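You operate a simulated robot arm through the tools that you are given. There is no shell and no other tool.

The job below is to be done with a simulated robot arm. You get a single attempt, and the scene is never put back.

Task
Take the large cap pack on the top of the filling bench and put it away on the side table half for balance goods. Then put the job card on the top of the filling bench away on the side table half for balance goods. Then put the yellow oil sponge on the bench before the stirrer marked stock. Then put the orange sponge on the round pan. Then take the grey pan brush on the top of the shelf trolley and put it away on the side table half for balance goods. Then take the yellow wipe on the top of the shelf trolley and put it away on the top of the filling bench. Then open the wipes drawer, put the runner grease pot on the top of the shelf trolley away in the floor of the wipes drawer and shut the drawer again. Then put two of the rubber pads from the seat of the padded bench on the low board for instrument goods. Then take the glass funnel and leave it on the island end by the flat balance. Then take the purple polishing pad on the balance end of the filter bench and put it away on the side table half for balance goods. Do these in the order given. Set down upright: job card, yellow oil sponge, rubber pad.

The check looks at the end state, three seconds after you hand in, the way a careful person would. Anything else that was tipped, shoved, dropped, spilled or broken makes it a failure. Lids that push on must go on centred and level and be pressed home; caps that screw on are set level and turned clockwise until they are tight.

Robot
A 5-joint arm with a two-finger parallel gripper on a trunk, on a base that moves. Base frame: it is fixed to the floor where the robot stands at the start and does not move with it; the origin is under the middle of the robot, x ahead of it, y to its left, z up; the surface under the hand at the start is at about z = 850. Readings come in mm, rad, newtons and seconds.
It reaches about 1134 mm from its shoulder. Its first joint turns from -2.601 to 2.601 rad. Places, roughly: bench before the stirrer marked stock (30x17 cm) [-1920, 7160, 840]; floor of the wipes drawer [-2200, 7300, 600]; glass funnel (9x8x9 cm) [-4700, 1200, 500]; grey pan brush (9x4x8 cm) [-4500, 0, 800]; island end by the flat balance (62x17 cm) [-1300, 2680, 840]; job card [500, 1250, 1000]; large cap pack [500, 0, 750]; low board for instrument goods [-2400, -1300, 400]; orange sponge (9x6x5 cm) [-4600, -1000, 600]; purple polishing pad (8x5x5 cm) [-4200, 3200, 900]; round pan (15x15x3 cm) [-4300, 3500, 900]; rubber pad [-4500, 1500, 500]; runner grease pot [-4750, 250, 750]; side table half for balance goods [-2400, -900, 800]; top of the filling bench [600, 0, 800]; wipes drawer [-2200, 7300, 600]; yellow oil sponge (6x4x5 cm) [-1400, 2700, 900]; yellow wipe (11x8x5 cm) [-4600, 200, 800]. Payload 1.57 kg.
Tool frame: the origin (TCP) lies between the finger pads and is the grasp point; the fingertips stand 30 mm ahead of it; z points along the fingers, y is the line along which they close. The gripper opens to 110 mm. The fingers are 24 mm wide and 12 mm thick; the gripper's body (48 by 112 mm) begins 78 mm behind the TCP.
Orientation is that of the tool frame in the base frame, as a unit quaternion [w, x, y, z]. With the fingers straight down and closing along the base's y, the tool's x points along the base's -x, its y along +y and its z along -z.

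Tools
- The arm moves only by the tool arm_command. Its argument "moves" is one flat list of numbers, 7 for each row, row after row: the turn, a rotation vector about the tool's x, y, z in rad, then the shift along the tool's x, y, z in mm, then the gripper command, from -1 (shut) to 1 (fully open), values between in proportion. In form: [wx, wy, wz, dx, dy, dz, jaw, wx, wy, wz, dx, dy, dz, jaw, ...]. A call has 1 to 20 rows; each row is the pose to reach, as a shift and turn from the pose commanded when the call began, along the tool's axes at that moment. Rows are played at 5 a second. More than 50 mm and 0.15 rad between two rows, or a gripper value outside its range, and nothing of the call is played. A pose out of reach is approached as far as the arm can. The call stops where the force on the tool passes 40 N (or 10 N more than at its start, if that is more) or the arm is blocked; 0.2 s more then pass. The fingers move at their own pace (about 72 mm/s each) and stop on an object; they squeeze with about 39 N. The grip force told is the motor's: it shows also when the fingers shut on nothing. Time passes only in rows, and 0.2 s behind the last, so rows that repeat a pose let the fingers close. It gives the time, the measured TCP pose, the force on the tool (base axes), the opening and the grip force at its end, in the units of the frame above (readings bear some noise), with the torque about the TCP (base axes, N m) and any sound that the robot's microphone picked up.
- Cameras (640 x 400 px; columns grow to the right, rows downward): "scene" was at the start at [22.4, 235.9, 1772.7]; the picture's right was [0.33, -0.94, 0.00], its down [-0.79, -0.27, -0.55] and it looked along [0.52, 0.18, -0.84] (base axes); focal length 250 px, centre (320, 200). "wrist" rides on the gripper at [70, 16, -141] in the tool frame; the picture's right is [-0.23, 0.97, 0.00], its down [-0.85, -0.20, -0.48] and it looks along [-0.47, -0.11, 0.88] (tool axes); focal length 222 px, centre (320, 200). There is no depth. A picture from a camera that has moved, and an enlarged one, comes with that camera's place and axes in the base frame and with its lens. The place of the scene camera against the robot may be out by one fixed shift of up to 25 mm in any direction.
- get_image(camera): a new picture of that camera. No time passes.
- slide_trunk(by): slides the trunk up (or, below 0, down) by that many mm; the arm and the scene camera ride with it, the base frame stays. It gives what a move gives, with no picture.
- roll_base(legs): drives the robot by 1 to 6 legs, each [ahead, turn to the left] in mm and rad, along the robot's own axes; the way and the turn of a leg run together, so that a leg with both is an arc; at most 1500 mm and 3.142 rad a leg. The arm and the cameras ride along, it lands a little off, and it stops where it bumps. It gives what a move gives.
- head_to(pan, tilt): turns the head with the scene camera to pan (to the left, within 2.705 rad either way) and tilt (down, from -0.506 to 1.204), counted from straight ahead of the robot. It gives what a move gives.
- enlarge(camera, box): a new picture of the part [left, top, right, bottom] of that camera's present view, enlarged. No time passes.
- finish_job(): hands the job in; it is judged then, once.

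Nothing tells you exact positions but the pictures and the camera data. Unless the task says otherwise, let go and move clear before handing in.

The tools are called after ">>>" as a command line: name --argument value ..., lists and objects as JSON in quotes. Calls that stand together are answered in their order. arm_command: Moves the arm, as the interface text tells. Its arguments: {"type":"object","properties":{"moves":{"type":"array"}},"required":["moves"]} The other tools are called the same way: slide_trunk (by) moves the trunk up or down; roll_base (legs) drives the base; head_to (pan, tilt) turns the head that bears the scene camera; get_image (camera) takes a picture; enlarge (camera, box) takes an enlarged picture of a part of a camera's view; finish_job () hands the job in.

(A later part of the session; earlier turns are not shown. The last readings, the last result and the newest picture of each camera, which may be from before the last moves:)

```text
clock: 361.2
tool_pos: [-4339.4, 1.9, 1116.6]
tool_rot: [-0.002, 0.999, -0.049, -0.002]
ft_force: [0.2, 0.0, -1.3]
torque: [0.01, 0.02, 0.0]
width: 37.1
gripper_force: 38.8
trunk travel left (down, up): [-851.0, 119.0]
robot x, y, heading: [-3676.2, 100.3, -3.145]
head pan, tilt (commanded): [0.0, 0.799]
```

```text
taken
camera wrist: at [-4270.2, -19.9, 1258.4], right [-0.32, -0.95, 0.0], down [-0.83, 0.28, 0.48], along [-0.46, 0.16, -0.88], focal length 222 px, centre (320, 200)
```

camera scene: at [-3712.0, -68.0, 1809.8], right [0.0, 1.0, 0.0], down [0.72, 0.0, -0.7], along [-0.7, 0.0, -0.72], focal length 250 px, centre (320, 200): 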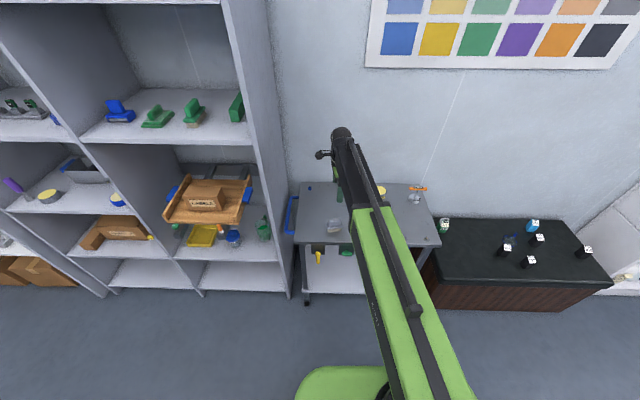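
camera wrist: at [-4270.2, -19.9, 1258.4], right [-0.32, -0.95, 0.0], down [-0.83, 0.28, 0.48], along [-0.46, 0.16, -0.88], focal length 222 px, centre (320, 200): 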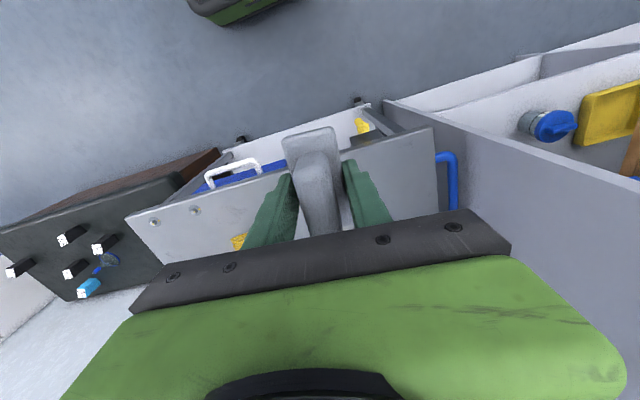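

>>> roll_base --legs '[[-985, 0], [0, 1.571]]'

>>> get_image --camera "scene"

>>> get_image --camera "wrist"

```text
clock: 370.0
tool_pos: [-2635.3, -572.2, 1117.3]
tool_rot: [0.0, 0.752, 0.659, -0.002]
ft_force: [1.1, -0.6, -2.0]
torque: [0.04, 0.02, 0.01]
width: 37.0
gripper_force: 39.0
trunk travel left (down, up): [-851.0, 119.0]
robot x, y, heading: [-2677.0, 91.6, -1.609]
head pan, tilt (commanded): [0.0, 0.799]
```

```text
taken
camera scene: at [-2503.9, 51.0, 1812.6], right [-1.0, 0.04, 0.0], down [0.03, 0.72, -0.7], along [-0.03, -0.7, -0.72], focal length 250 px, centre (320, 200)
```

scene: 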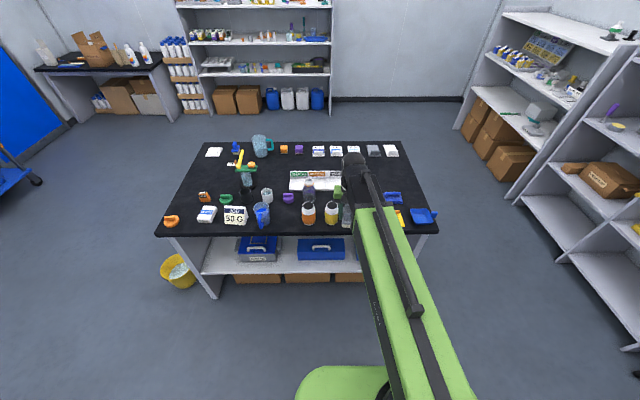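

```text
taken
camera wrist: at [-2609.9, -502.6, 1258.5], right [0.94, -0.35, 0.0], down [-0.31, -0.82, 0.48], along [-0.17, -0.45, -0.88], focal length 222 px, centre (320, 200)
```

wrist: 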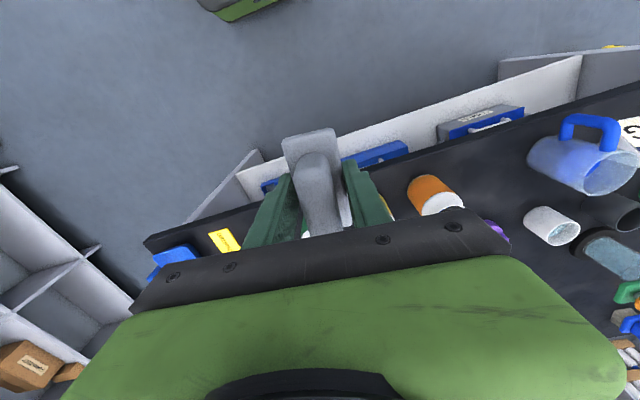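

>>> roll_base --legs '[[0, 0.045], [300, 0]]'

>>> get_image --camera "wrist"

>>> get_image --camera "scene"

```text
clock: 372.5
tool_pos: [-2609.0, -871.3, 1117.6]
tool_rot: [0.0, 0.738, 0.675, -0.001]
ft_force: [0.6, -1.0, -1.2]
torque: [0.03, -0.02, 0.0]
width: 36.8
gripper_force: 39.2
trunk travel left (down, up): [-851.0, 119.0]
robot x, y, heading: [-2677.2, -208.5, -1.576]
head pan, tilt (commanded): [0.0, 0.799]
```

```text
taken
camera wrist: at [-2585.9, -802.3, 1257.9], right [0.95, -0.31, 0.0], down [-0.27, -0.83, 0.48], along [-0.15, -0.46, -0.88], focal length 222 px, centre (320, 200)
```

wrist: 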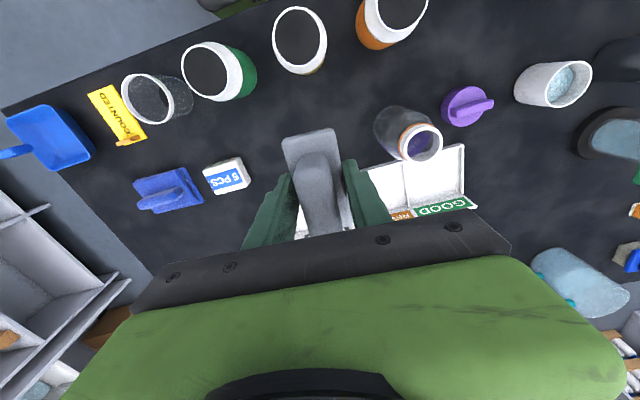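

```text
taken
camera scene: at [-2505.8, -245.8, 1812.8], right [-1.0, 0.0, 0.0], down [0.0, 0.72, -0.7], along [0.0, -0.7, -0.72], focal length 250 px, centre (320, 200)
```

scene: 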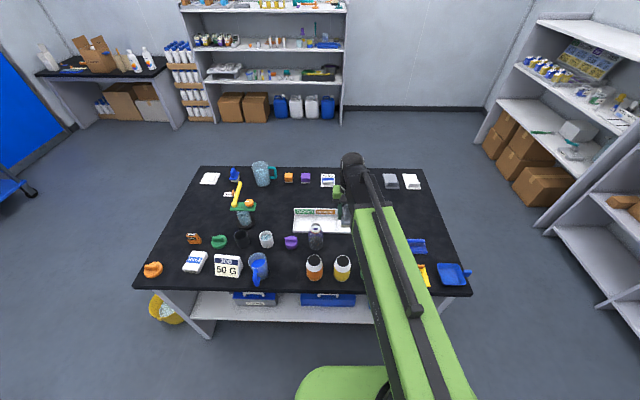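

There's a free field between the yellow jar, the bottle, the tray and the 5-PCS pack. I shift the brush slightly to leave room for the purple pad later, then lower.

>>> arm_command --moves '[0, 0, 0, -8, 20, 0, -1, 0, 0, 0, -8, 20, 0, -1]'

>>> slide_trunk --by -150

>>> get_image --camera "wrist"

```text
clock: 373.1
tool_pos: [-2589.2, -879.5, 1116.9]
tool_rot: [0.001, 0.738, 0.675, -0.003]
ft_force: [0.0, -0.5, -1.1]
torque: [0.02, 0.02, 0.01]
width: 37.1
gripper_force: 38.7
trunk travel left (down, up): [-851.0, 119.0]
robot x, y, heading: [-2674.3, -206.1, -1.572]
head pan, tilt (commanded): [0.0, 0.799]
```

```text
clock: 374.8
tool_pos: [-2588.0, -879.5, 968.0]
tool_rot: [0.001, 0.737, 0.675, -0.002]
ft_force: [-0.2, -0.2, -0.3]
torque: [-0.03, -0.04, 0.03]
width: 37.0
gripper_force: 38.4
trunk travel left (down, up): [-701.0, 269.0]
robot x, y, heading: [-2678.3, -211.9, -1.577]
head pan, tilt (commanded): [0.0, 0.799]
```

```text
taken
camera wrist: at [-2565.7, -810.8, 1108.6], right [0.95, -0.31, 0.0], down [-0.27, -0.83, 0.48], along [-0.15, -0.46, -0.88], focal length 222 px, centre (320, 200)
```

wrist: 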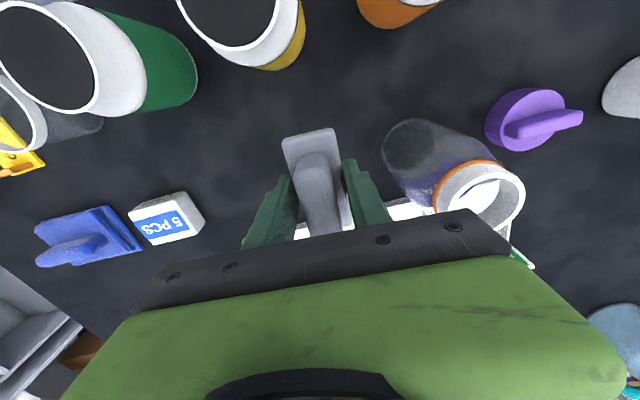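

>>> slide_trunk --by -62

>>> slide_trunk --by -5

```text
clock: 375.8
tool_pos: [-2589.0, -880.4, 906.2]
tool_rot: [0.001, 0.737, 0.676, -0.002]
ft_force: [0.1, -0.6, -1.3]
torque: [0.01, 0.0, -0.01]
width: 37.1
gripper_force: 38.9
trunk travel left (down, up): [-639.0, 331.0]
robot x, y, heading: [-2673.9, -204.8, -1.571]
head pan, tilt (commanded): [0.0, 0.799]
```

```text
clock: 376.4
tool_pos: [-2589.6, -878.8, 901.3]
tool_rot: [0.0, 0.737, 0.676, -0.002]
ft_force: [0.2, 0.2, -0.8]
torque: [-0.02, -0.01, 0.03]
width: 36.8
gripper_force: 39.2
trunk travel left (down, up): [-634.0, 336.0]
robot x, y, heading: [-2676.5, -211.0, -1.572]
head pan, tilt (commanded): [0.0, 0.799]
```

>>> slide_trunk --by -3

>>> slide_trunk --by -2

```text
clock: 376.9
tool_pos: [-2588.4, -880.4, 898.5]
tool_rot: [0.0, 0.737, 0.676, -0.001]
ft_force: [0.3, -0.3, -0.5]
torque: [0.02, -0.01, 0.01]
width: 37.1
gripper_force: 38.9
trunk travel left (down, up): [-631.0, 339.0]
robot x, y, heading: [-2675.8, -209.2, -1.579]
head pan, tilt (commanded): [0.0, 0.799]
```

```text
clock: 377.4
tool_pos: [-2588.2, -880.7, 896.1]
tool_rot: [-0.001, 0.737, 0.675, -0.002]
ft_force: [0.2, -0.1, -1.2]
torque: [0.03, -0.04, 0.03]
width: 37.1
gripper_force: 39.1
trunk travel left (down, up): [-629.0, 341.0]
robot x, y, heading: [-2674.6, -210.5, -1.568]
head pan, tilt (commanded): [0.0, 0.799]
```

>>> slide_trunk --by -2

>>> slide_trunk --by -1.5

```text
clock: 377.9
tool_pos: [-2589.2, -879.4, 895.4]
tool_rot: [0.0, 0.738, 0.675, -0.002]
ft_force: [-0.1, 0.4, -0.4]
torque: [0.02, 0.01, -0.01]
width: 37.1
gripper_force: 39.2
trunk travel left (down, up): [-627.0, 343.0]
robot x, y, heading: [-2675.4, -212.9, -1.575]
head pan, tilt (commanded): [0.0, 0.799]
```

```text
clock: 378.4
tool_pos: [-2589.6, -880.3, 892.8]
tool_rot: [0.0, 0.737, 0.675, -0.002]
ft_force: [-0.1, -4.1, 10.7]
torque: [0.08, -0.15, -0.04]
width: 37.2
gripper_force: 38.8
trunk travel left (down, up): [-626.0, 344.0]
robot x, y, heading: [-2676.1, -210.4, -1.57]
head pan, tilt (commanded): [0.0, 0.799]
```

It touches. I release the brush gently and rise.

>>> slide_trunk --by 0.7

>>> arm_command --moves '[0, 0, 0, 0, 0, 0, -0.1, 0, 0, 0, 0, 0, 0, 0.13, 0, 0, 0, 0, 0, 0, 0.13, 0, 0, 0, 0, 0, 0, 0.13]'

>>> get_image --camera "wrist"

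```text
clock: 378.9
tool_pos: [-2588.2, -880.7, 892.4]
tool_rot: [0.0, 0.738, 0.675, -0.002]
ft_force: [0.4, -0.5, 0.5]
torque: [-0.08, -0.03, 0.0]
width: 36.9
gripper_force: 38.6
trunk travel left (down, up): [-626.0, 344.0]
robot x, y, heading: [-2675.2, -210.0, -1.576]
head pan, tilt (commanded): [0.0, 0.799]
```

```text
clock: 379.9
tool_pos: [-2589.5, -879.2, 892.9]
tool_rot: [0.001, 0.738, 0.675, -0.002]
ft_force: [0.2, -0.1, 0.7]
torque: [-0.01, -0.01, 0.0]
width: 62.3
gripper_force: 0.0
trunk travel left (down, up): [-626.0, 344.0]
robot x, y, heading: [-2674.4, -211.6, -1.575]
head pan, tilt (commanded): [0.0, 0.799]
```

```text
taken
camera wrist: at [-2565.7, -810.8, 1033.7], right [0.95, -0.31, 0.0], down [-0.27, -0.83, 0.48], along [-0.15, -0.46, -0.88], focal length 222 px, centre (320, 200)
```

wrist: 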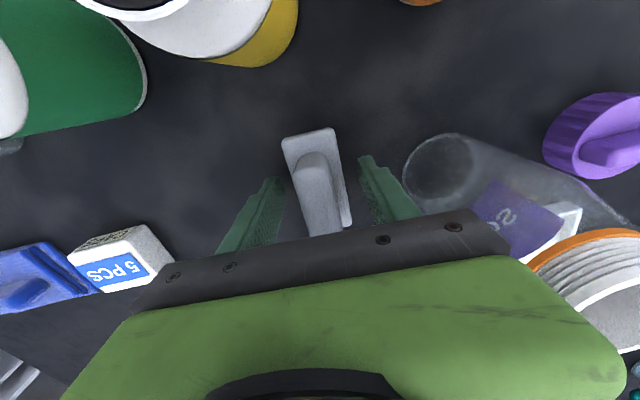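

>>> slide_trunk --by 60

>>> slide_trunk --by 160

>>> get_image --camera "wrist"

```text
clock: 380.9
tool_pos: [-2587.8, -879.4, 953.3]
tool_rot: [0.001, 0.737, 0.675, -0.002]
ft_force: [-0.4, -0.2, 0.4]
torque: [-0.02, -0.01, -0.02]
width: 62.2
gripper_force: 0.0
trunk travel left (down, up): [-686.0, 284.0]
robot x, y, heading: [-2674.8, -211.1, -1.573]
head pan, tilt (commanded): [0.0, 0.799]
```

```text
clock: 382.8
tool_pos: [-2588.7, -880.4, 1112.7]
tool_rot: [0.001, 0.737, 0.676, -0.002]
ft_force: [-0.5, 0.0, -0.4]
torque: [0.02, -0.02, -0.02]
width: 62.3
gripper_force: 0.2
trunk travel left (down, up): [-846.0, 124.0]
robot x, y, heading: [-2676.6, -208.3, -1.572]
head pan, tilt (commanded): [0.0, 0.799]
```

```text
taken
camera wrist: at [-2565.7, -810.8, 1253.7], right [0.95, -0.31, 0.0], down [-0.27, -0.83, 0.48], along [-0.15, -0.46, -0.88], focal length 222 px, centre (320, 200)
```

wrist: 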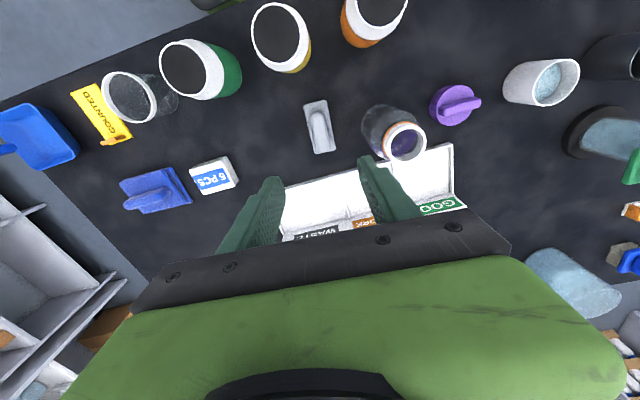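

The brush stands on the balance half. Next the yellow wipe on the trolley, at about (-4540, 228): I drive back there.

>>> roll_base --legs '[[-520, 0], [0, -1.571]]'

>>> roll_base --legs '[[1060, 0]]'

>>> get_image --camera "wrist"

>>> get_image --camera "scene"

```text
clock: 389.6
tool_pos: [-3343.2, 209.5, 1114.8]
tool_rot: [-0.001, 0.999, -0.039, -0.002]
ft_force: [0.4, 0.4, 0.2]
torque: [0.0, 0.04, 0.03]
width: 62.2
gripper_force: 0.1
trunk travel left (down, up): [-846.0, 124.0]
robot x, y, heading: [-2673.5, 334.0, -3.13]
head pan, tilt (commanded): [0.0, 0.799]
```

```text
clock: 395.0
tool_pos: [-4397.5, 210.4, 1113.0]
tool_rot: [-0.001, 0.999, -0.043, -0.002]
ft_force: [-0.2, 0.2, -0.1]
torque: [0.02, 0.01, -0.01]
width: 62.4
gripper_force: 0.1
trunk travel left (down, up): [-846.0, 124.0]
robot x, y, heading: [-3726.0, 327.8, -3.138]
head pan, tilt (commanded): [0.0, 0.799]
```

```text
taken
camera wrist: at [-4327.9, 188.0, 1253.5], right [-0.31, -0.95, 0.0], down [-0.83, 0.27, 0.48], along [-0.46, 0.15, -0.88], focal length 222 px, centre (320, 200)
```

wrist: 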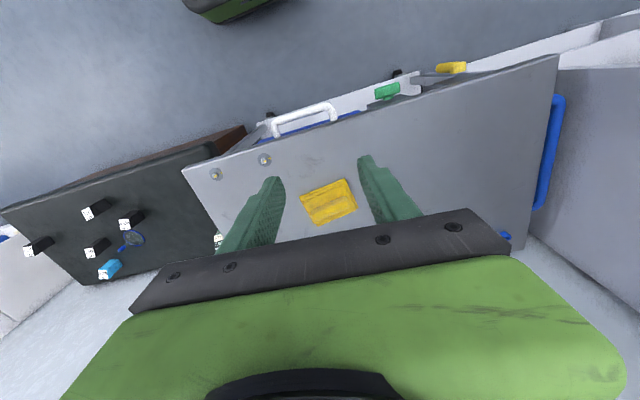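

```text
taken
camera scene: at [-3761.5, 156.1, 1808.0], right [0.0, 1.0, 0.0], down [0.72, 0.0, -0.7], along [-0.7, 0.0, -0.72], focal length 250 px, centre (320, 200)
```

scene: 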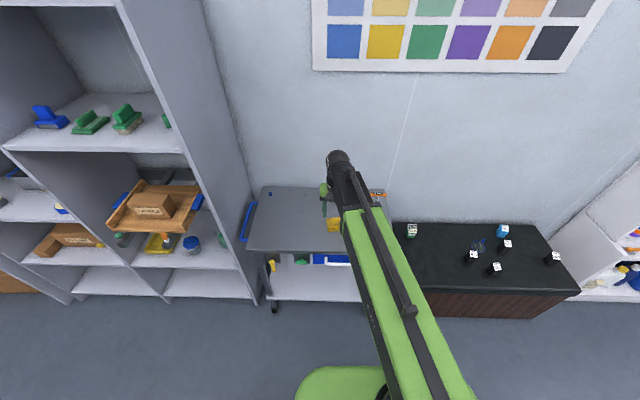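

>>> enlarge --camera "wrist" --box '[260, 140, 420, 250]'

>>> enlarge --camera "scene" --box '[300, 180, 400, 260]'

```text
3.64 times, centred on (340, 195) of wrist
camera zoom: at [-4327.9, 188.0, 1253.5], right [-0.31, -0.95, 0.0], down [-0.83, 0.27, 0.48], along [-0.46, 0.15, -0.88], focal length 808 px, centre (247, 218)
```

zoom: 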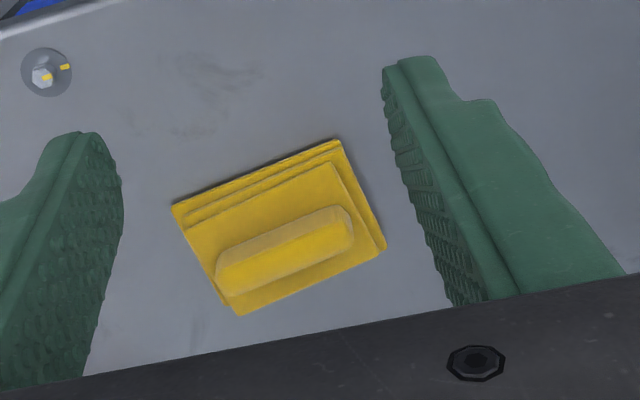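

```text
5.00 times, centred on (350, 220) of scene
camera zoom: at [-3761.5, 156.1, 1808.0], right [0.0, 1.0, 0.0], down [0.72, 0.0, -0.7], along [-0.7, 0.0, -0.72], focal length 1250 px, centre (170, 100)
```

zoom: 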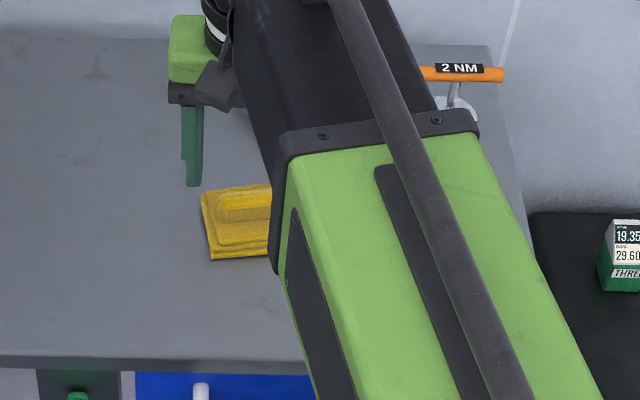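

The wipe is a stack about 107 × 84 mm with a raised ridge along its long side, centred ~(-170, -18) in the tool frame. I move over it and turn the fingers to grip the ridge across.

>>> arm_command --moves '[0, 0, 0.134, -17, -1.8, 0, 0.2, 0, 0, 0.269, -34, -3.6, 0, 0.2, 0, 0, 0.403, -51, -5.4, 0, 0.2, 0, 0, 0.538, -68, -7.2, 0, 0.2, 0, 0, 0.672, -85, -9, 0, 0.2, 0, 0, 0.806, -102, -10.8, 0, 0.2, 0, 0, 0.941, -119, -12.6, 0, 0.2, 0, 0, 1.075, -136, -14.4, 0, 0.2, 0, 0, 1.21, -153, -16.2, 0, 0.2, 0, 0, 1.344, -170, -18, 0, 0.2, 0, 0, 1.344, -170, -18, 0, 0.2]'

>>> get_image --camera "wrist"

>>> enlarge --camera "wrist" --box '[230, 60, 430, 200]'

```text
clock: 397.4
tool_pos: [-4562.7, 243.4, 1112.3]
tool_rot: [0.0, 0.754, -0.657, -0.003]
ft_force: [-0.3, -0.8, 0.1]
torque: [0.0, 0.03, 0.01]
width: 65.9
gripper_force: 0.1
trunk travel left (down, up): [-846.0, 124.0]
robot x, y, heading: [-3728.9, 324.8, -3.144]
head pan, tilt (commanded): [0.0, 0.799]
```

```text
taken
camera wrist: at [-4569.0, 172.3, 1253.9], right [-1.0, 0.09, 0.0], down [0.08, 0.87, 0.48], along [0.04, 0.48, -0.88], focal length 222 px, centre (320, 200)
```

wrist: 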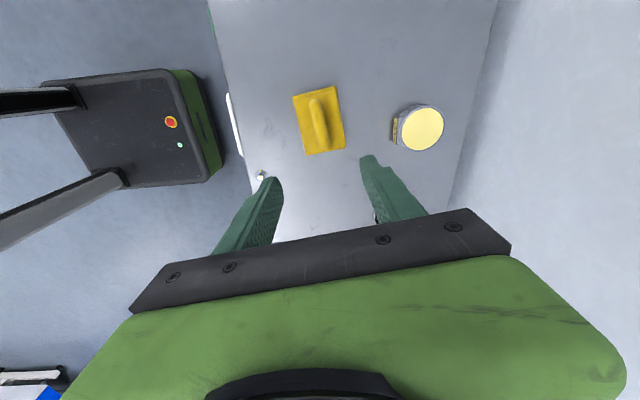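

```text
2.86 times, centred on (330, 130) of wrist
camera zoom: at [-4569.0, 172.3, 1253.9], right [-1.0, 0.09, 0.0], down [0.08, 0.87, 0.48], along [0.04, 0.48, -0.88], focal length 635 px, centre (291, 400)
```

zoom: 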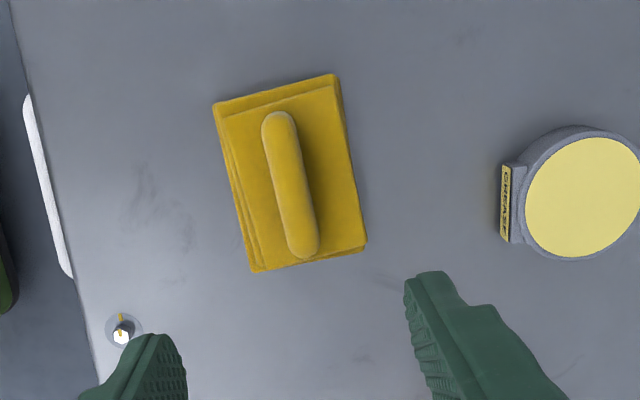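

The ridge is centred and aligned with the fingers. I lower and estimate its height by parallax.

>>> slide_trunk --by -170

>>> get_image --camera "wrist"

>>> enlarge --camera "wrist" --box '[220, 80, 420, 220]'

```text
clock: 399.3
tool_pos: [-4563.5, 243.4, 942.9]
tool_rot: [0.0, 0.755, -0.656, -0.002]
ft_force: [0.1, -0.3, -0.4]
torque: [0.02, 0.05, -0.03]
width: 65.8
gripper_force: 0.0
trunk travel left (down, up): [-676.0, 294.0]
robot x, y, heading: [-3727.7, 322.8, -3.144]
head pan, tilt (commanded): [0.0, 0.799]
```

```text
taken
camera wrist: at [-4569.0, 172.3, 1083.9], right [-1.0, 0.09, 0.0], down [0.08, 0.87, 0.48], along [0.04, 0.48, -0.88], focal length 222 px, centre (320, 200)
```

wrist: 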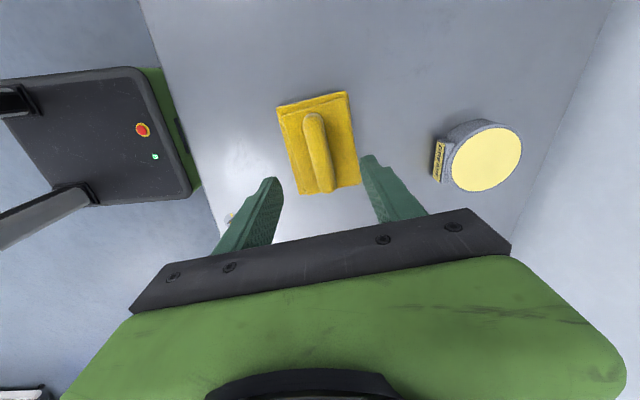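

```text
2.86 times, centred on (320, 150) of wrist
camera zoom: at [-4569.0, 172.3, 1083.9], right [-1.0, 0.09, 0.0], down [0.08, 0.87, 0.48], along [0.04, 0.48, -0.88], focal length 635 px, centre (320, 343)
```

zoom: 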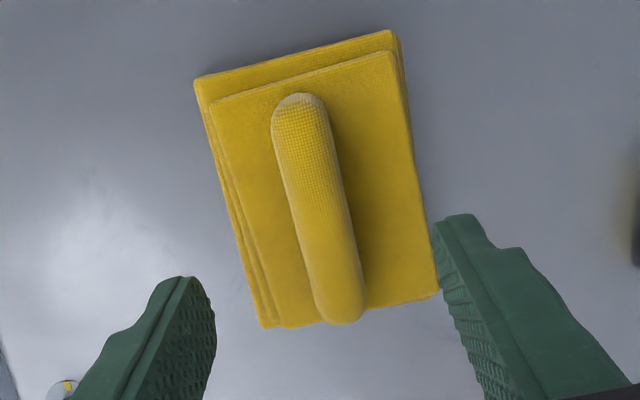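

The ridge is centred; I trim the yaw, narrow the fingers, and lower so the tips stay above the cloth layers.

>>> arm_command --moves '[0, 0, 0.048, 0, 0, 0, 0, 0, 0, 0.048, 0, 0, 0, 0]'

>>> slide_trunk --by -72

>>> get_image --camera "wrist"

>>> enlarge --camera "wrist" --box '[220, 110, 420, 240]'

```text
clock: 399.9
tool_pos: [-4564.3, 243.1, 943.1]
tool_rot: [0.001, 0.738, -0.675, -0.001]
ft_force: [-0.3, 0.5, 0.7]
torque: [0.0, -0.01, 0.03]
width: 54.9
gripper_force: 0.1
trunk travel left (down, up): [-676.0, 294.0]
robot x, y, heading: [-3724.1, 322.0, -3.137]
head pan, tilt (commanded): [0.0, 0.799]
```

```text
clock: 401.0
tool_pos: [-4563.4, 244.1, 870.6]
tool_rot: [0.0, 0.738, -0.675, -0.001]
ft_force: [0.0, -0.1, 1.0]
torque: [0.0, 0.01, -0.03]
width: 55.0
gripper_force: 0.0
trunk travel left (down, up): [-604.0, 366.0]
robot x, y, heading: [-3729.8, 326.8, -3.143]
head pan, tilt (commanded): [0.0, 0.799]
```

```text
taken
camera wrist: at [-4572.9, 173.0, 1011.8], right [-0.99, 0.14, 0.0], down [0.12, 0.87, 0.48], along [0.06, 0.48, -0.88], focal length 222 px, centre (320, 200)
```

wrist: 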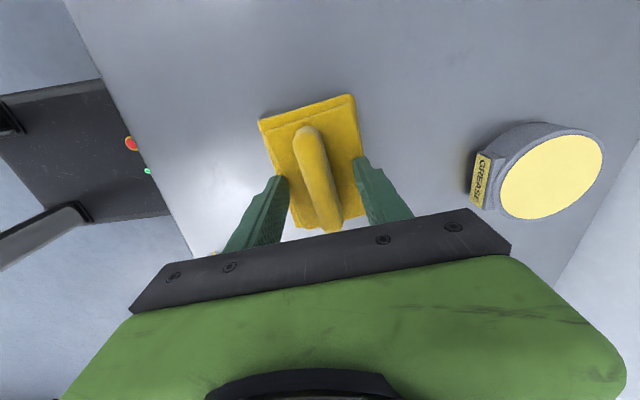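

```text
3.08 times, centred on (320, 175) of wrist
camera zoom: at [-4572.9, 173.0, 1011.8], right [-0.99, 0.14, 0.0], down [0.12, 0.87, 0.48], along [0.06, 0.48, -0.88], focal length 684 px, centre (320, 277)
```

zoom: 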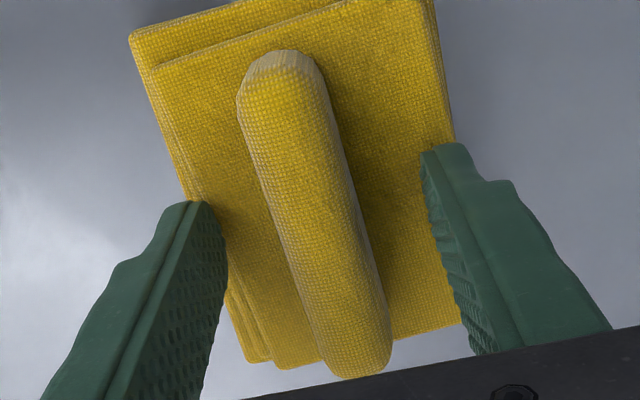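

>>> slide_trunk --by -5

>>> arm_command --moves '[0, 0, 0, 0, 0, 0, -0.4, 0, 0, 0, 0, 0, 0, -1, 0, 0, 0, 0, 0, 0, -1, 0, 0, 0, 0, 0, 0, -1, 0, 0, 0, 0, 0, 0, -1]'

>>> get_image --camera "wrist"

```text
clock: 401.5
tool_pos: [-4563.0, 243.9, 868.7]
tool_rot: [0.002, 0.738, -0.675, -0.004]
ft_force: [0.8, 1.4, 27.2]
torque: [0.0, -0.79, 0.0]
width: 53.8
gripper_force: 0.1
trunk travel left (down, up): [-600.0, 370.0]
robot x, y, heading: [-3726.0, 322.1, -3.138]
head pan, tilt (commanded): [0.0, 0.799]
stopped: the force on the tool passed its limit at 45 N (the readings are from after the stop); the commanded pose is now the measured one
```

```text
clock: 402.5
tool_pos: [-4566.3, 245.5, 870.3]
tool_rot: [0.005, 0.739, -0.674, -0.007]
ft_force: [-13.9, 4.1, 47.5]
torque: [-0.21, -1.08, 0.31]
width: 25.4
gripper_force: 36.4
trunk travel left (down, up): [-600.0, 370.0]
robot x, y, heading: [-3727.0, 324.0, -3.148]
head pan, tilt (commanded): [0.0, 0.799]
stopped in row 4: the force on the tool passed its limit at 43 N (the readings are from after the stop); the commanded pose is now the measured one
```

```text
taken
camera wrist: at [-4572.8, 174.0, 1010.9], right [-0.99, 0.14, 0.02], down [0.13, 0.87, 0.48], along [0.05, 0.48, -0.88], focal length 222 px, centre (320, 200)
```

wrist: 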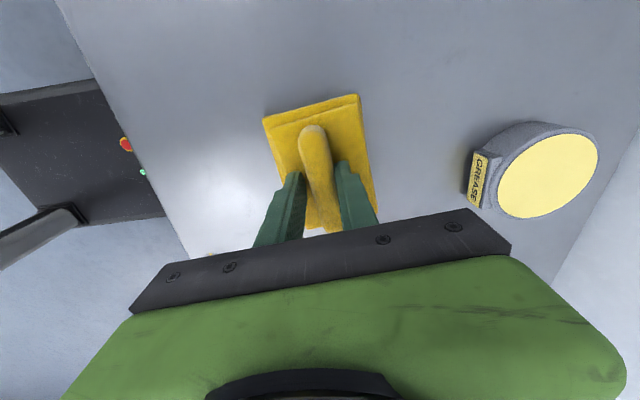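

The tips touched the top layer (z≈838); the ridge is now held. I relieve the pressing force by raising slightly.

>>> slide_trunk --by 4

>>> arm_command --moves '[0, 0, 0, 0, 0, 0, -1, 0, 0, 0, 0, 0, 0, -1]'

```text
clock: 403.0
tool_pos: [-4565.4, 243.3, 869.9]
tool_rot: [0.002, 0.739, -0.673, -0.003]
ft_force: [0.6, 0.2, 0.1]
torque: [-0.01, -0.03, -0.01]
width: 19.2
gripper_force: 33.3
trunk travel left (down, up): [-604.0, 366.0]
robot x, y, heading: [-3724.1, 323.7, -3.137]
head pan, tilt (commanded): [0.0, 0.799]
```

```text
clock: 403.6
tool_pos: [-4566.4, 244.3, 872.1]
tool_rot: [0.003, 0.739, -0.674, -0.004]
ft_force: [-0.9, 0.5, 0.2]
torque: [0.01, 0.05, -0.01]
width: 18.9
gripper_force: 33.4
trunk travel left (down, up): [-604.0, 366.0]
robot x, y, heading: [-3725.0, 325.4, -3.138]
head pan, tilt (commanded): [0.0, 0.799]
```

>>> slide_trunk --by 25

>>> get_image --camera "wrist"

>>> enlarge --camera "wrist" --box '[220, 80, 420, 240]'

```text
clock: 404.3
tool_pos: [-4566.3, 243.1, 895.9]
tool_rot: [0.003, 0.739, -0.674, -0.004]
ft_force: [0.2, 0.2, -0.4]
torque: [0.0, 0.03, -0.02]
width: 18.8
gripper_force: 33.1
trunk travel left (down, up): [-629.0, 341.0]
robot x, y, heading: [-3729.3, 326.5, -3.144]
head pan, tilt (commanded): [0.0, 0.799]
```

```text
taken
camera wrist: at [-4574.4, 172.9, 1037.0], right [-0.99, 0.14, 0.01], down [0.12, 0.87, 0.48], along [0.06, 0.48, -0.88], focal length 222 px, centre (320, 200)
```

wrist: 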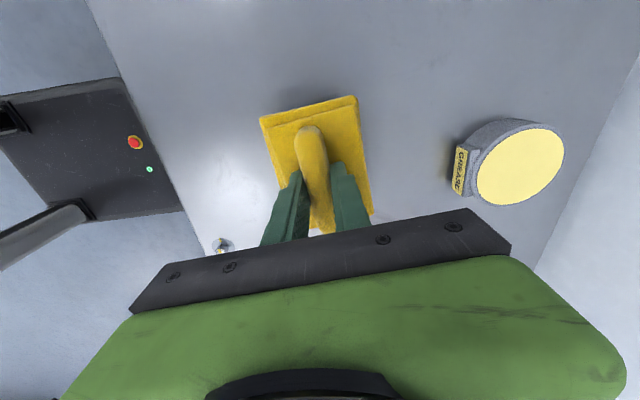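

```text
2.50 times, centred on (320, 160) of wrist
camera zoom: at [-4574.4, 172.9, 1037.0], right [-0.99, 0.14, 0.01], down [0.12, 0.87, 0.48], along [0.06, 0.48, -0.88], focal length 555 px, centre (320, 300)
```

zoom: 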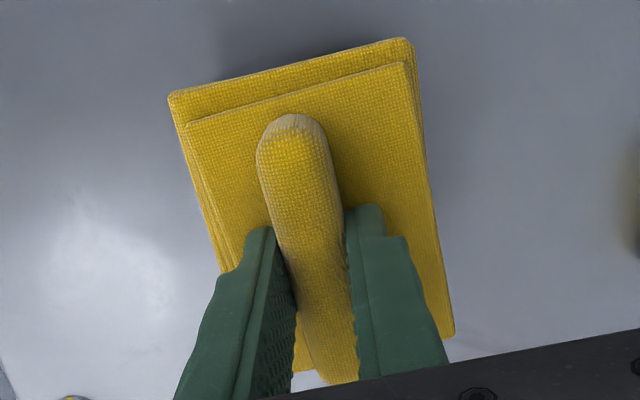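

The wipe is lifted cleanly. I level the tool, raise, retract and turn the tool back, then carry the wipe to the filling bench.

>>> arm_command --moves '[0.01, 0.002, 0, 0, 0, 0, -1, 0.01, 0.002, 0, 0, 0, 0, -1]'

>>> slide_trunk --by 225

>>> arm_command --moves '[0, 0, -0.139, 1.4, -15, 0, -1, 0, 0, -0.278, 2.8, -30, 0, -1, 0, 0, -0.417, 4.2, -45, 0, -1, 0, 0, -0.556, 5.6, -60, 0, -1, 0, 0, -0.695, 7, -75, 0, -1, 0, 0, -0.834, 8.4, -90, 0, -1, 0, 0, -0.973, 9.8, -105, 0, -1, 0, 0, -1.112, 11.2, -120, 0, -1, 0, 0, -1.251, 12.6, -135, 0, -1, 0, 0, -1.39, 13.8, -149, 0, -1, 0, 0, -1.39, 13.8, -149, 0, -1]'

>>> get_image --camera "wrist"

```text
clock: 404.9
tool_pos: [-4566.7, 242.3, 896.4]
tool_rot: [-0.001, 0.739, -0.674, 0.001]
ft_force: [0.8, 0.5, -0.4]
torque: [-0.01, -0.01, -0.01]
width: 18.9
gripper_force: 33.8
trunk travel left (down, up): [-629.0, 341.0]
robot x, y, heading: [-3726.6, 325.4, -3.141]
head pan, tilt (commanded): [0.0, 0.799]
```

```text
clock: 407.3
tool_pos: [-4565.9, 242.9, 1119.9]
tool_rot: [0.0, 0.739, -0.673, 0.0]
ft_force: [0.2, 0.7, 0.4]
torque: [0.03, 0.02, 0.01]
width: 19.1
gripper_force: 33.4
trunk travel left (down, up): [-854.0, 116.0]
robot x, y, heading: [-3725.6, 327.1, -3.14]
head pan, tilt (commanded): [0.0, 0.799]
```

```text
clock: 409.7
tool_pos: [-4416.0, 243.5, 1119.9]
tool_rot: [0.0, 0.999, -0.043, 0.0]
ft_force: [0.4, -0.7, -0.3]
torque: [0.01, -0.01, 0.01]
width: 18.9
gripper_force: 32.8
trunk travel left (down, up): [-854.0, 116.0]
robot x, y, heading: [-3725.4, 324.2, -3.137]
head pan, tilt (commanded): [0.0, 0.799]
```

```text
taken
camera wrist: at [-4348.0, 221.8, 1262.0], right [-0.31, -0.95, 0.0], down [-0.83, 0.27, 0.48], along [-0.45, 0.15, -0.88], focal length 222 px, centre (320, 200)
```

wrist: 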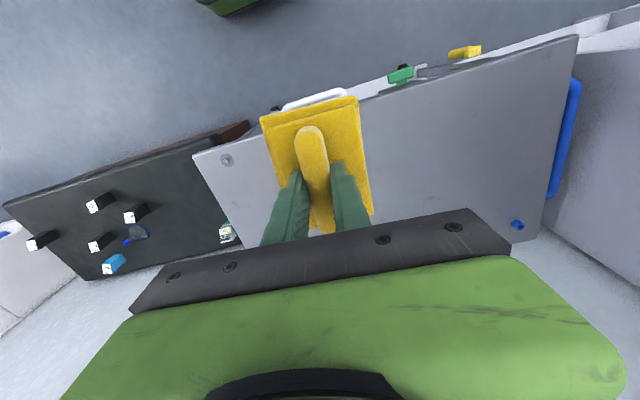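

>>> roll_base --legs '[[-400, 0], [0, 3.082]]'

>>> head_to --pan 0.0 --tilt 0.6

```text
clock: 419.3
tool_pos: [-2643.9, 347.4, 1123.1]
tool_rot: [0.0, 0.087, 0.996, 0.0]
ft_force: [-1.3, -0.4, -0.5]
torque: [-0.04, -0.05, -0.01]
width: 18.9
gripper_force: 33.2
trunk travel left (down, up): [-854.0, 116.0]
robot x, y, heading: [-3334.2, 384.1, -0.096]
head pan, tilt (commanded): [0.0, 0.799]
```

```text
clock: 420.0
tool_pos: [-2643.5, 349.3, 1121.3]
tool_rot: [0.0, 0.086, 0.996, 0.0]
ft_force: [0.0, 0.7, -0.9]
torque: [-0.04, 0.0, 0.0]
width: 18.9
gripper_force: 33.1
trunk travel left (down, up): [-854.0, 116.0]
robot x, y, heading: [-3333.2, 383.8, -0.089]
head pan, tilt (commanded): [0.0, 0.6]
```

>>> roll_base --legs '[[0, 0.044], [1500, 0], [1300, 0]]'

>>> get_image --camera "scene"

```text
clock: 433.9
tool_pos: [139.2, 152.7, 1120.9]
tool_rot: [0.0, 0.084, 0.996, 0.0]
ft_force: [0.1, -0.6, -0.6]
torque: [-0.01, 0.04, -0.01]
width: 18.8
gripper_force: 33.3
trunk travel left (down, up): [-854.0, 116.0]
robot x, y, heading: [-552.2, 184.4, -0.09]
head pan, tilt (commanded): [0.0, 0.6]
```

```text
taken
camera scene: at [-491.5, 351.9, 1832.9], right [-0.09, -1.0, 0.0], down [-0.56, 0.05, -0.82], along [0.82, -0.07, -0.57], focal length 250 px, centre (320, 200)
```

scene: 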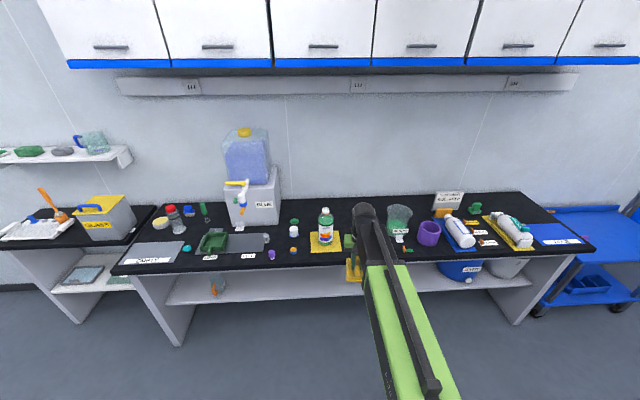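

>>> enlarge --camera "scene" --box '[240, 180, 440, 290]'

>>> enlarge --camera "scene" --box '[110, 180, 310, 290]'

```text
3.20 times, centred on (340, 235) of scene
camera zoom: at [-491.5, 351.9, 1832.9], right [-0.09, -1.0, 0.0], down [-0.56, 0.05, -0.82], along [0.82, -0.07, -0.57], focal length 800 px, centre (256, 88)
```

zoom: 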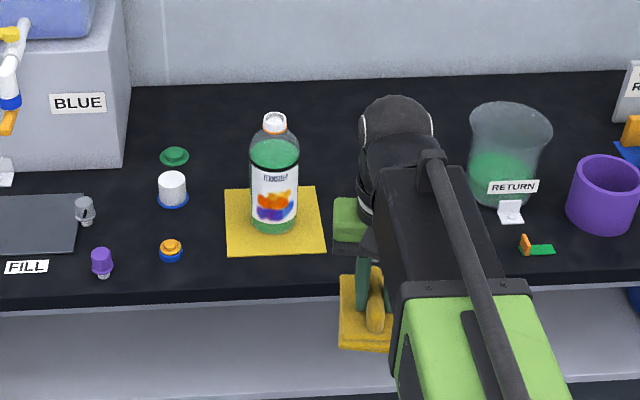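

```text
3.20 times, centred on (210, 235) of scene
camera zoom: at [-491.5, 351.9, 1832.9], right [-0.09, -1.0, 0.0], down [-0.56, 0.05, -0.82], along [0.82, -0.07, -0.57], focal length 800 px, centre (672, 88)
```

zoom: 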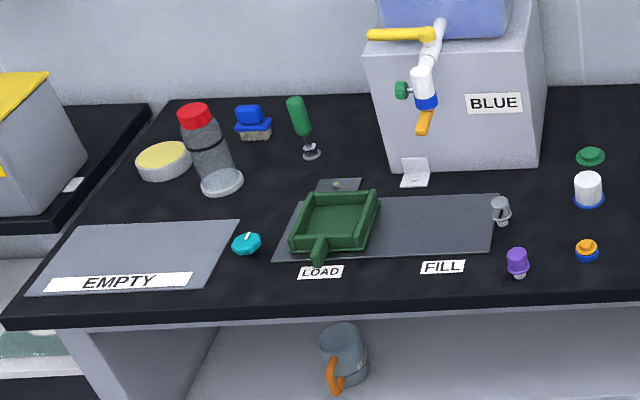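

I choose the spot where the cap pack stood, around (640, 62): it is free, and the arm stays clear of the tall green bottle. I turn slightly and drive up.

>>> roll_base --legs '[[0, -0.038], [400, 0]]'

>>> get_image --camera "wrist"

```text
clock: 436.8
tool_pos: [527.8, 80.1, 1121.1]
tool_rot: [-0.001, 0.1, 0.995, 0.0]
ft_force: [0.5, -0.7, -0.5]
torque: [0.03, 0.04, -0.02]
width: 19.2
gripper_force: 32.8
trunk travel left (down, up): [-854.0, 116.0]
robot x, y, heading: [-161.0, 139.0, -0.119]
head pan, tilt (commanded): [0.0, 0.6]
```

```text
taken
camera wrist: at [462.7, 111.0, 1261.5], right [0.42, 0.91, 0.0], down [0.8, -0.37, 0.48], along [0.43, -0.2, -0.88], focal length 222 px, centre (320, 200)
```

wrist: 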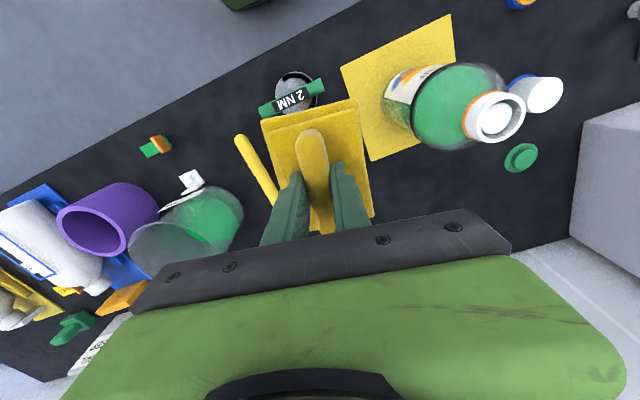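

>>> arm_command --moves '[0, 0, 0, -38, 0, 0, -1, 0, 0, 0, -76, 0, 0, -1, 0, 0, 0, -114, 0, 0, -1, 0, 0, 0, -114, 0, 0, -1]'

>>> slide_trunk --by -150

>>> get_image --camera "wrist"

>>> get_image --camera "scene"

```text
clock: 437.8
tool_pos: [638.3, 56.2, 1123.0]
tool_rot: [0.001, 0.101, 0.995, -0.001]
ft_force: [0.1, -0.4, -1.0]
torque: [-0.02, 0.02, -0.01]
width: 19.0
gripper_force: 33.4
trunk travel left (down, up): [-854.0, 116.0]
robot x, y, heading: [-157.4, 134.1, -0.123]
head pan, tilt (commanded): [0.0, 0.6]
```

```text
clock: 439.5
tool_pos: [637.6, 57.2, 970.8]
tool_rot: [0.001, 0.101, 0.995, 0.0]
ft_force: [0.0, -0.8, -0.7]
torque: [0.0, -0.01, 0.02]
width: 19.1
gripper_force: 33.5
trunk travel left (down, up): [-704.0, 266.0]
robot x, y, heading: [-161.5, 136.4, -0.124]
head pan, tilt (commanded): [0.0, 0.6]
```

```text
taken
camera wrist: at [573.2, 87.4, 1112.1], right [0.42, 0.91, 0.0], down [0.8, -0.37, 0.48], along [0.43, -0.2, -0.88], focal length 222 px, centre (320, 200)
```

wrist: 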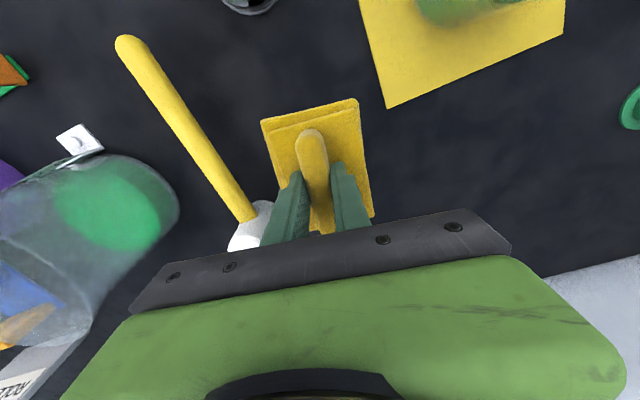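

```text
taken
camera scene: at [-97.6, 302.8, 1683.0], right [-0.12, -0.99, 0.0], down [-0.56, 0.07, -0.83], along [0.82, -0.1, -0.56], focal length 250 px, centre (320, 200)
```

scene: 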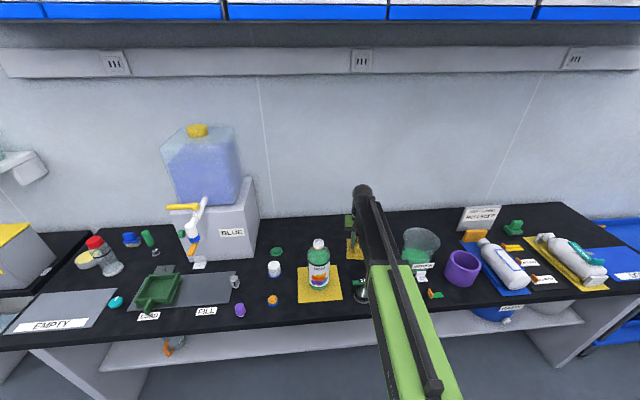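

>>> slide_trunk --by -52

>>> slide_trunk --by -5

```text
clock: 440.4
tool_pos: [637.7, 56.4, 919.3]
tool_rot: [-0.001, 0.1, 0.995, 0.0]
ft_force: [0.0, -0.4, -0.5]
torque: [0.01, 0.0, -0.02]
width: 18.8
gripper_force: 32.8
trunk travel left (down, up): [-652.0, 318.0]
robot x, y, heading: [-161.2, 138.6, -0.119]
head pan, tilt (commanded): [0.0, 0.6]
```

```text
clock: 441.0
tool_pos: [638.5, 56.3, 914.1]
tool_rot: [0.0, 0.1, 0.995, -0.001]
ft_force: [0.5, 1.8, -0.8]
torque: [0.04, -0.01, 0.01]
width: 19.2
gripper_force: 33.2
trunk travel left (down, up): [-647.0, 323.0]
robot x, y, heading: [-163.0, 134.8, -0.12]
head pan, tilt (commanded): [0.0, 0.6]
```

>>> slide_trunk --by -3

>>> slide_trunk --by -2

```text
clock: 441.5
tool_pos: [638.1, 56.3, 911.3]
tool_rot: [0.001, 0.1, 0.995, 0.0]
ft_force: [0.2, 0.4, -0.3]
torque: [-0.02, 0.0, -0.03]
width: 19.1
gripper_force: 33.6
trunk travel left (down, up): [-644.0, 326.0]
robot x, y, heading: [-160.7, 137.1, -0.12]
head pan, tilt (commanded): [0.0, 0.6]
```

```text
clock: 442.0
tool_pos: [638.4, 56.4, 910.0]
tool_rot: [0.0, 0.1, 0.995, 0.0]
ft_force: [-0.2, 0.2, -0.1]
torque: [0.01, -0.04, 0.0]
width: 18.9
gripper_force: 33.5
trunk travel left (down, up): [-642.0, 328.0]
robot x, y, heading: [-161.9, 137.3, -0.121]
head pan, tilt (commanded): [0.0, 0.6]
```

>>> slide_trunk --by -2

>>> slide_trunk --by -1.5

```text
clock: 442.5
tool_pos: [637.6, 57.1, 907.4]
tool_rot: [0.0, 0.1, 0.995, 0.0]
ft_force: [0.1, 0.4, -0.2]
torque: [-0.02, 0.02, 0.05]
width: 18.9
gripper_force: 32.9
trunk travel left (down, up): [-640.0, 330.0]
robot x, y, heading: [-162.3, 132.9, -0.118]
head pan, tilt (commanded): [0.0, 0.6]
```

```text
clock: 443.1
tool_pos: [637.7, 57.6, 906.2]
tool_rot: [0.0, 0.1, 0.995, 0.001]
ft_force: [0.3, 0.1, -0.3]
torque: [-0.03, 0.02, -0.02]
width: 18.9
gripper_force: 33.1
trunk travel left (down, up): [-639.0, 331.0]
robot x, y, heading: [-161.2, 136.9, -0.122]
head pan, tilt (commanded): [0.0, 0.6]
```

>>> slide_trunk --by -2

>>> slide_trunk --by -1.5

```text
clock: 443.6
tool_pos: [638.0, 57.5, 903.9]
tool_rot: [0.001, 0.1, 0.995, 0.0]
ft_force: [0.6, 0.1, -1.1]
torque: [0.0, 0.04, 0.01]
width: 18.9
gripper_force: 33.3
trunk travel left (down, up): [-637.0, 333.0]
robot x, y, heading: [-162.6, 139.4, -0.122]
head pan, tilt (commanded): [0.0, 0.6]
```

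```text
clock: 444.1
tool_pos: [637.2, 56.3, 901.9]
tool_rot: [-0.001, 0.1, 0.995, -0.001]
ft_force: [0.0, 0.5, -1.0]
torque: [0.02, 0.0, 0.03]
width: 19.0
gripper_force: 33.3
trunk travel left (down, up): [-635.0, 335.0]
robot x, y, heading: [-160.5, 135.7, -0.121]
head pan, tilt (commanded): [0.0, 0.6]
```

>>> get_image --camera "wrist"

>>> slide_trunk --by -2

```text
taken
camera wrist: at [573.2, 87.4, 1043.0], right [0.42, 0.91, 0.0], down [0.8, -0.37, 0.48], along [0.43, -0.2, -0.88], focal length 222 px, centre (320, 200)
```

wrist: 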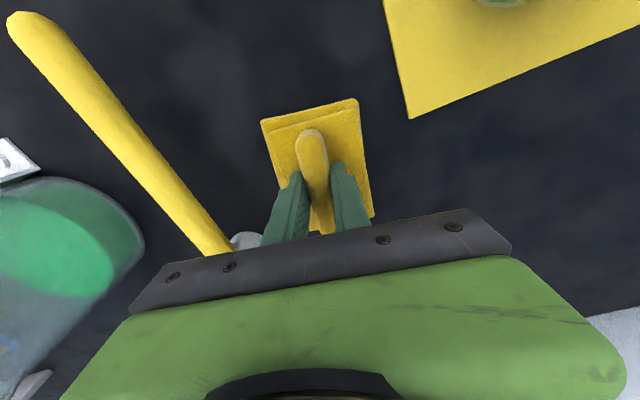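

```text
clock: 444.6
tool_pos: [637.9, 56.4, 900.5]
tool_rot: [0.0, 0.1, 0.995, 0.0]
ft_force: [0.4, -0.5, 0.9]
torque: [0.01, -0.01, 0.0]
width: 19.1
gripper_force: 33.0
trunk travel left (down, up): [-633.0, 337.0]
robot x, y, heading: [-159.6, 137.5, -0.125]
head pan, tilt (commanded): [0.0, 0.6]
```

>>> slide_trunk --by -1.5

>>> slide_trunk --by -1.5

```text
clock: 445.1
tool_pos: [637.8, 57.4, 899.8]
tool_rot: [0.001, 0.1, 0.995, 0.0]
ft_force: [6.8, 0.2, 21.3]
torque: [0.02, -0.12, -0.01]
width: 18.9
gripper_force: 33.6
trunk travel left (down, up): [-632.0, 338.0]
robot x, y, heading: [-161.6, 132.8, -0.12]
head pan, tilt (commanded): [0.0, 0.6]
```

```text
clock: 445.5
tool_pos: [637.8, 58.1, 900.6]
tool_rot: [0.002, 0.1, 0.995, -0.001]
ft_force: [0.6, -0.7, 24.9]
torque: [0.12, 0.36, -0.01]
width: 18.9
gripper_force: 33.2
trunk travel left (down, up): [-631.0, 339.0]
robot x, y, heading: [-162.3, 136.4, -0.117]
head pan, tilt (commanded): [0.0, 0.6]
stopped: the force on the tool passed its limit at 44 N (the readings are from after the stop); the commanded pose is now the measured one
```

>>> slide_trunk --by 2

>>> arm_command --moves '[0, 0, 0, 0, 0, 0, -0.4, 0, 0, 0, 0, 0, 0, 0, 0, 0, 0, 0, 0, 0, 0, 0, 0, 0, 0, 0, 0, 0]'

>>> get_image --camera "wrist"

```text
clock: 446.0
tool_pos: [639.9, 56.0, 899.7]
tool_rot: [0.001, 0.101, 0.995, 0.0]
ft_force: [-1.4, -0.6, 0.7]
torque: [-0.02, -0.01, 0.0]
width: 18.9
gripper_force: 33.2
trunk travel left (down, up): [-633.0, 337.0]
robot x, y, heading: [-161.4, 135.0, -0.126]
head pan, tilt (commanded): [0.0, 0.6]
```

```text
clock: 447.0
tool_pos: [639.5, 56.6, 899.2]
tool_rot: [0.001, 0.1, 0.995, 0.0]
ft_force: [-0.9, 0.4, 0.2]
torque: [-0.02, -0.03, 0.01]
width: 54.9
gripper_force: 0.0
trunk travel left (down, up): [-633.0, 337.0]
robot x, y, heading: [-163.5, 135.7, -0.123]
head pan, tilt (commanded): [0.0, 0.6]
```

```text
taken
camera wrist: at [573.8, 87.3, 1040.9], right [0.42, 0.91, 0.0], down [0.8, -0.37, 0.48], along [0.44, -0.2, -0.88], focal length 222 px, centre (320, 200)
```

wrist: 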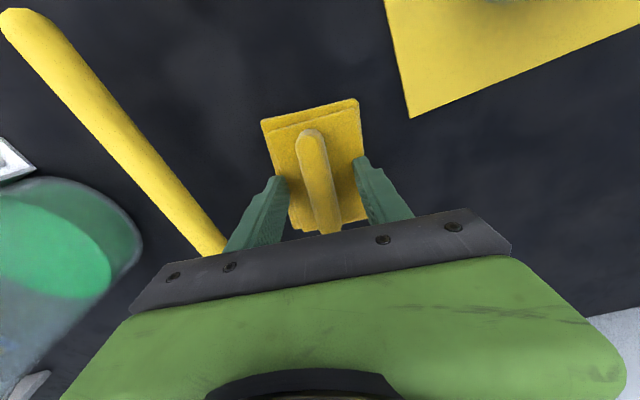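

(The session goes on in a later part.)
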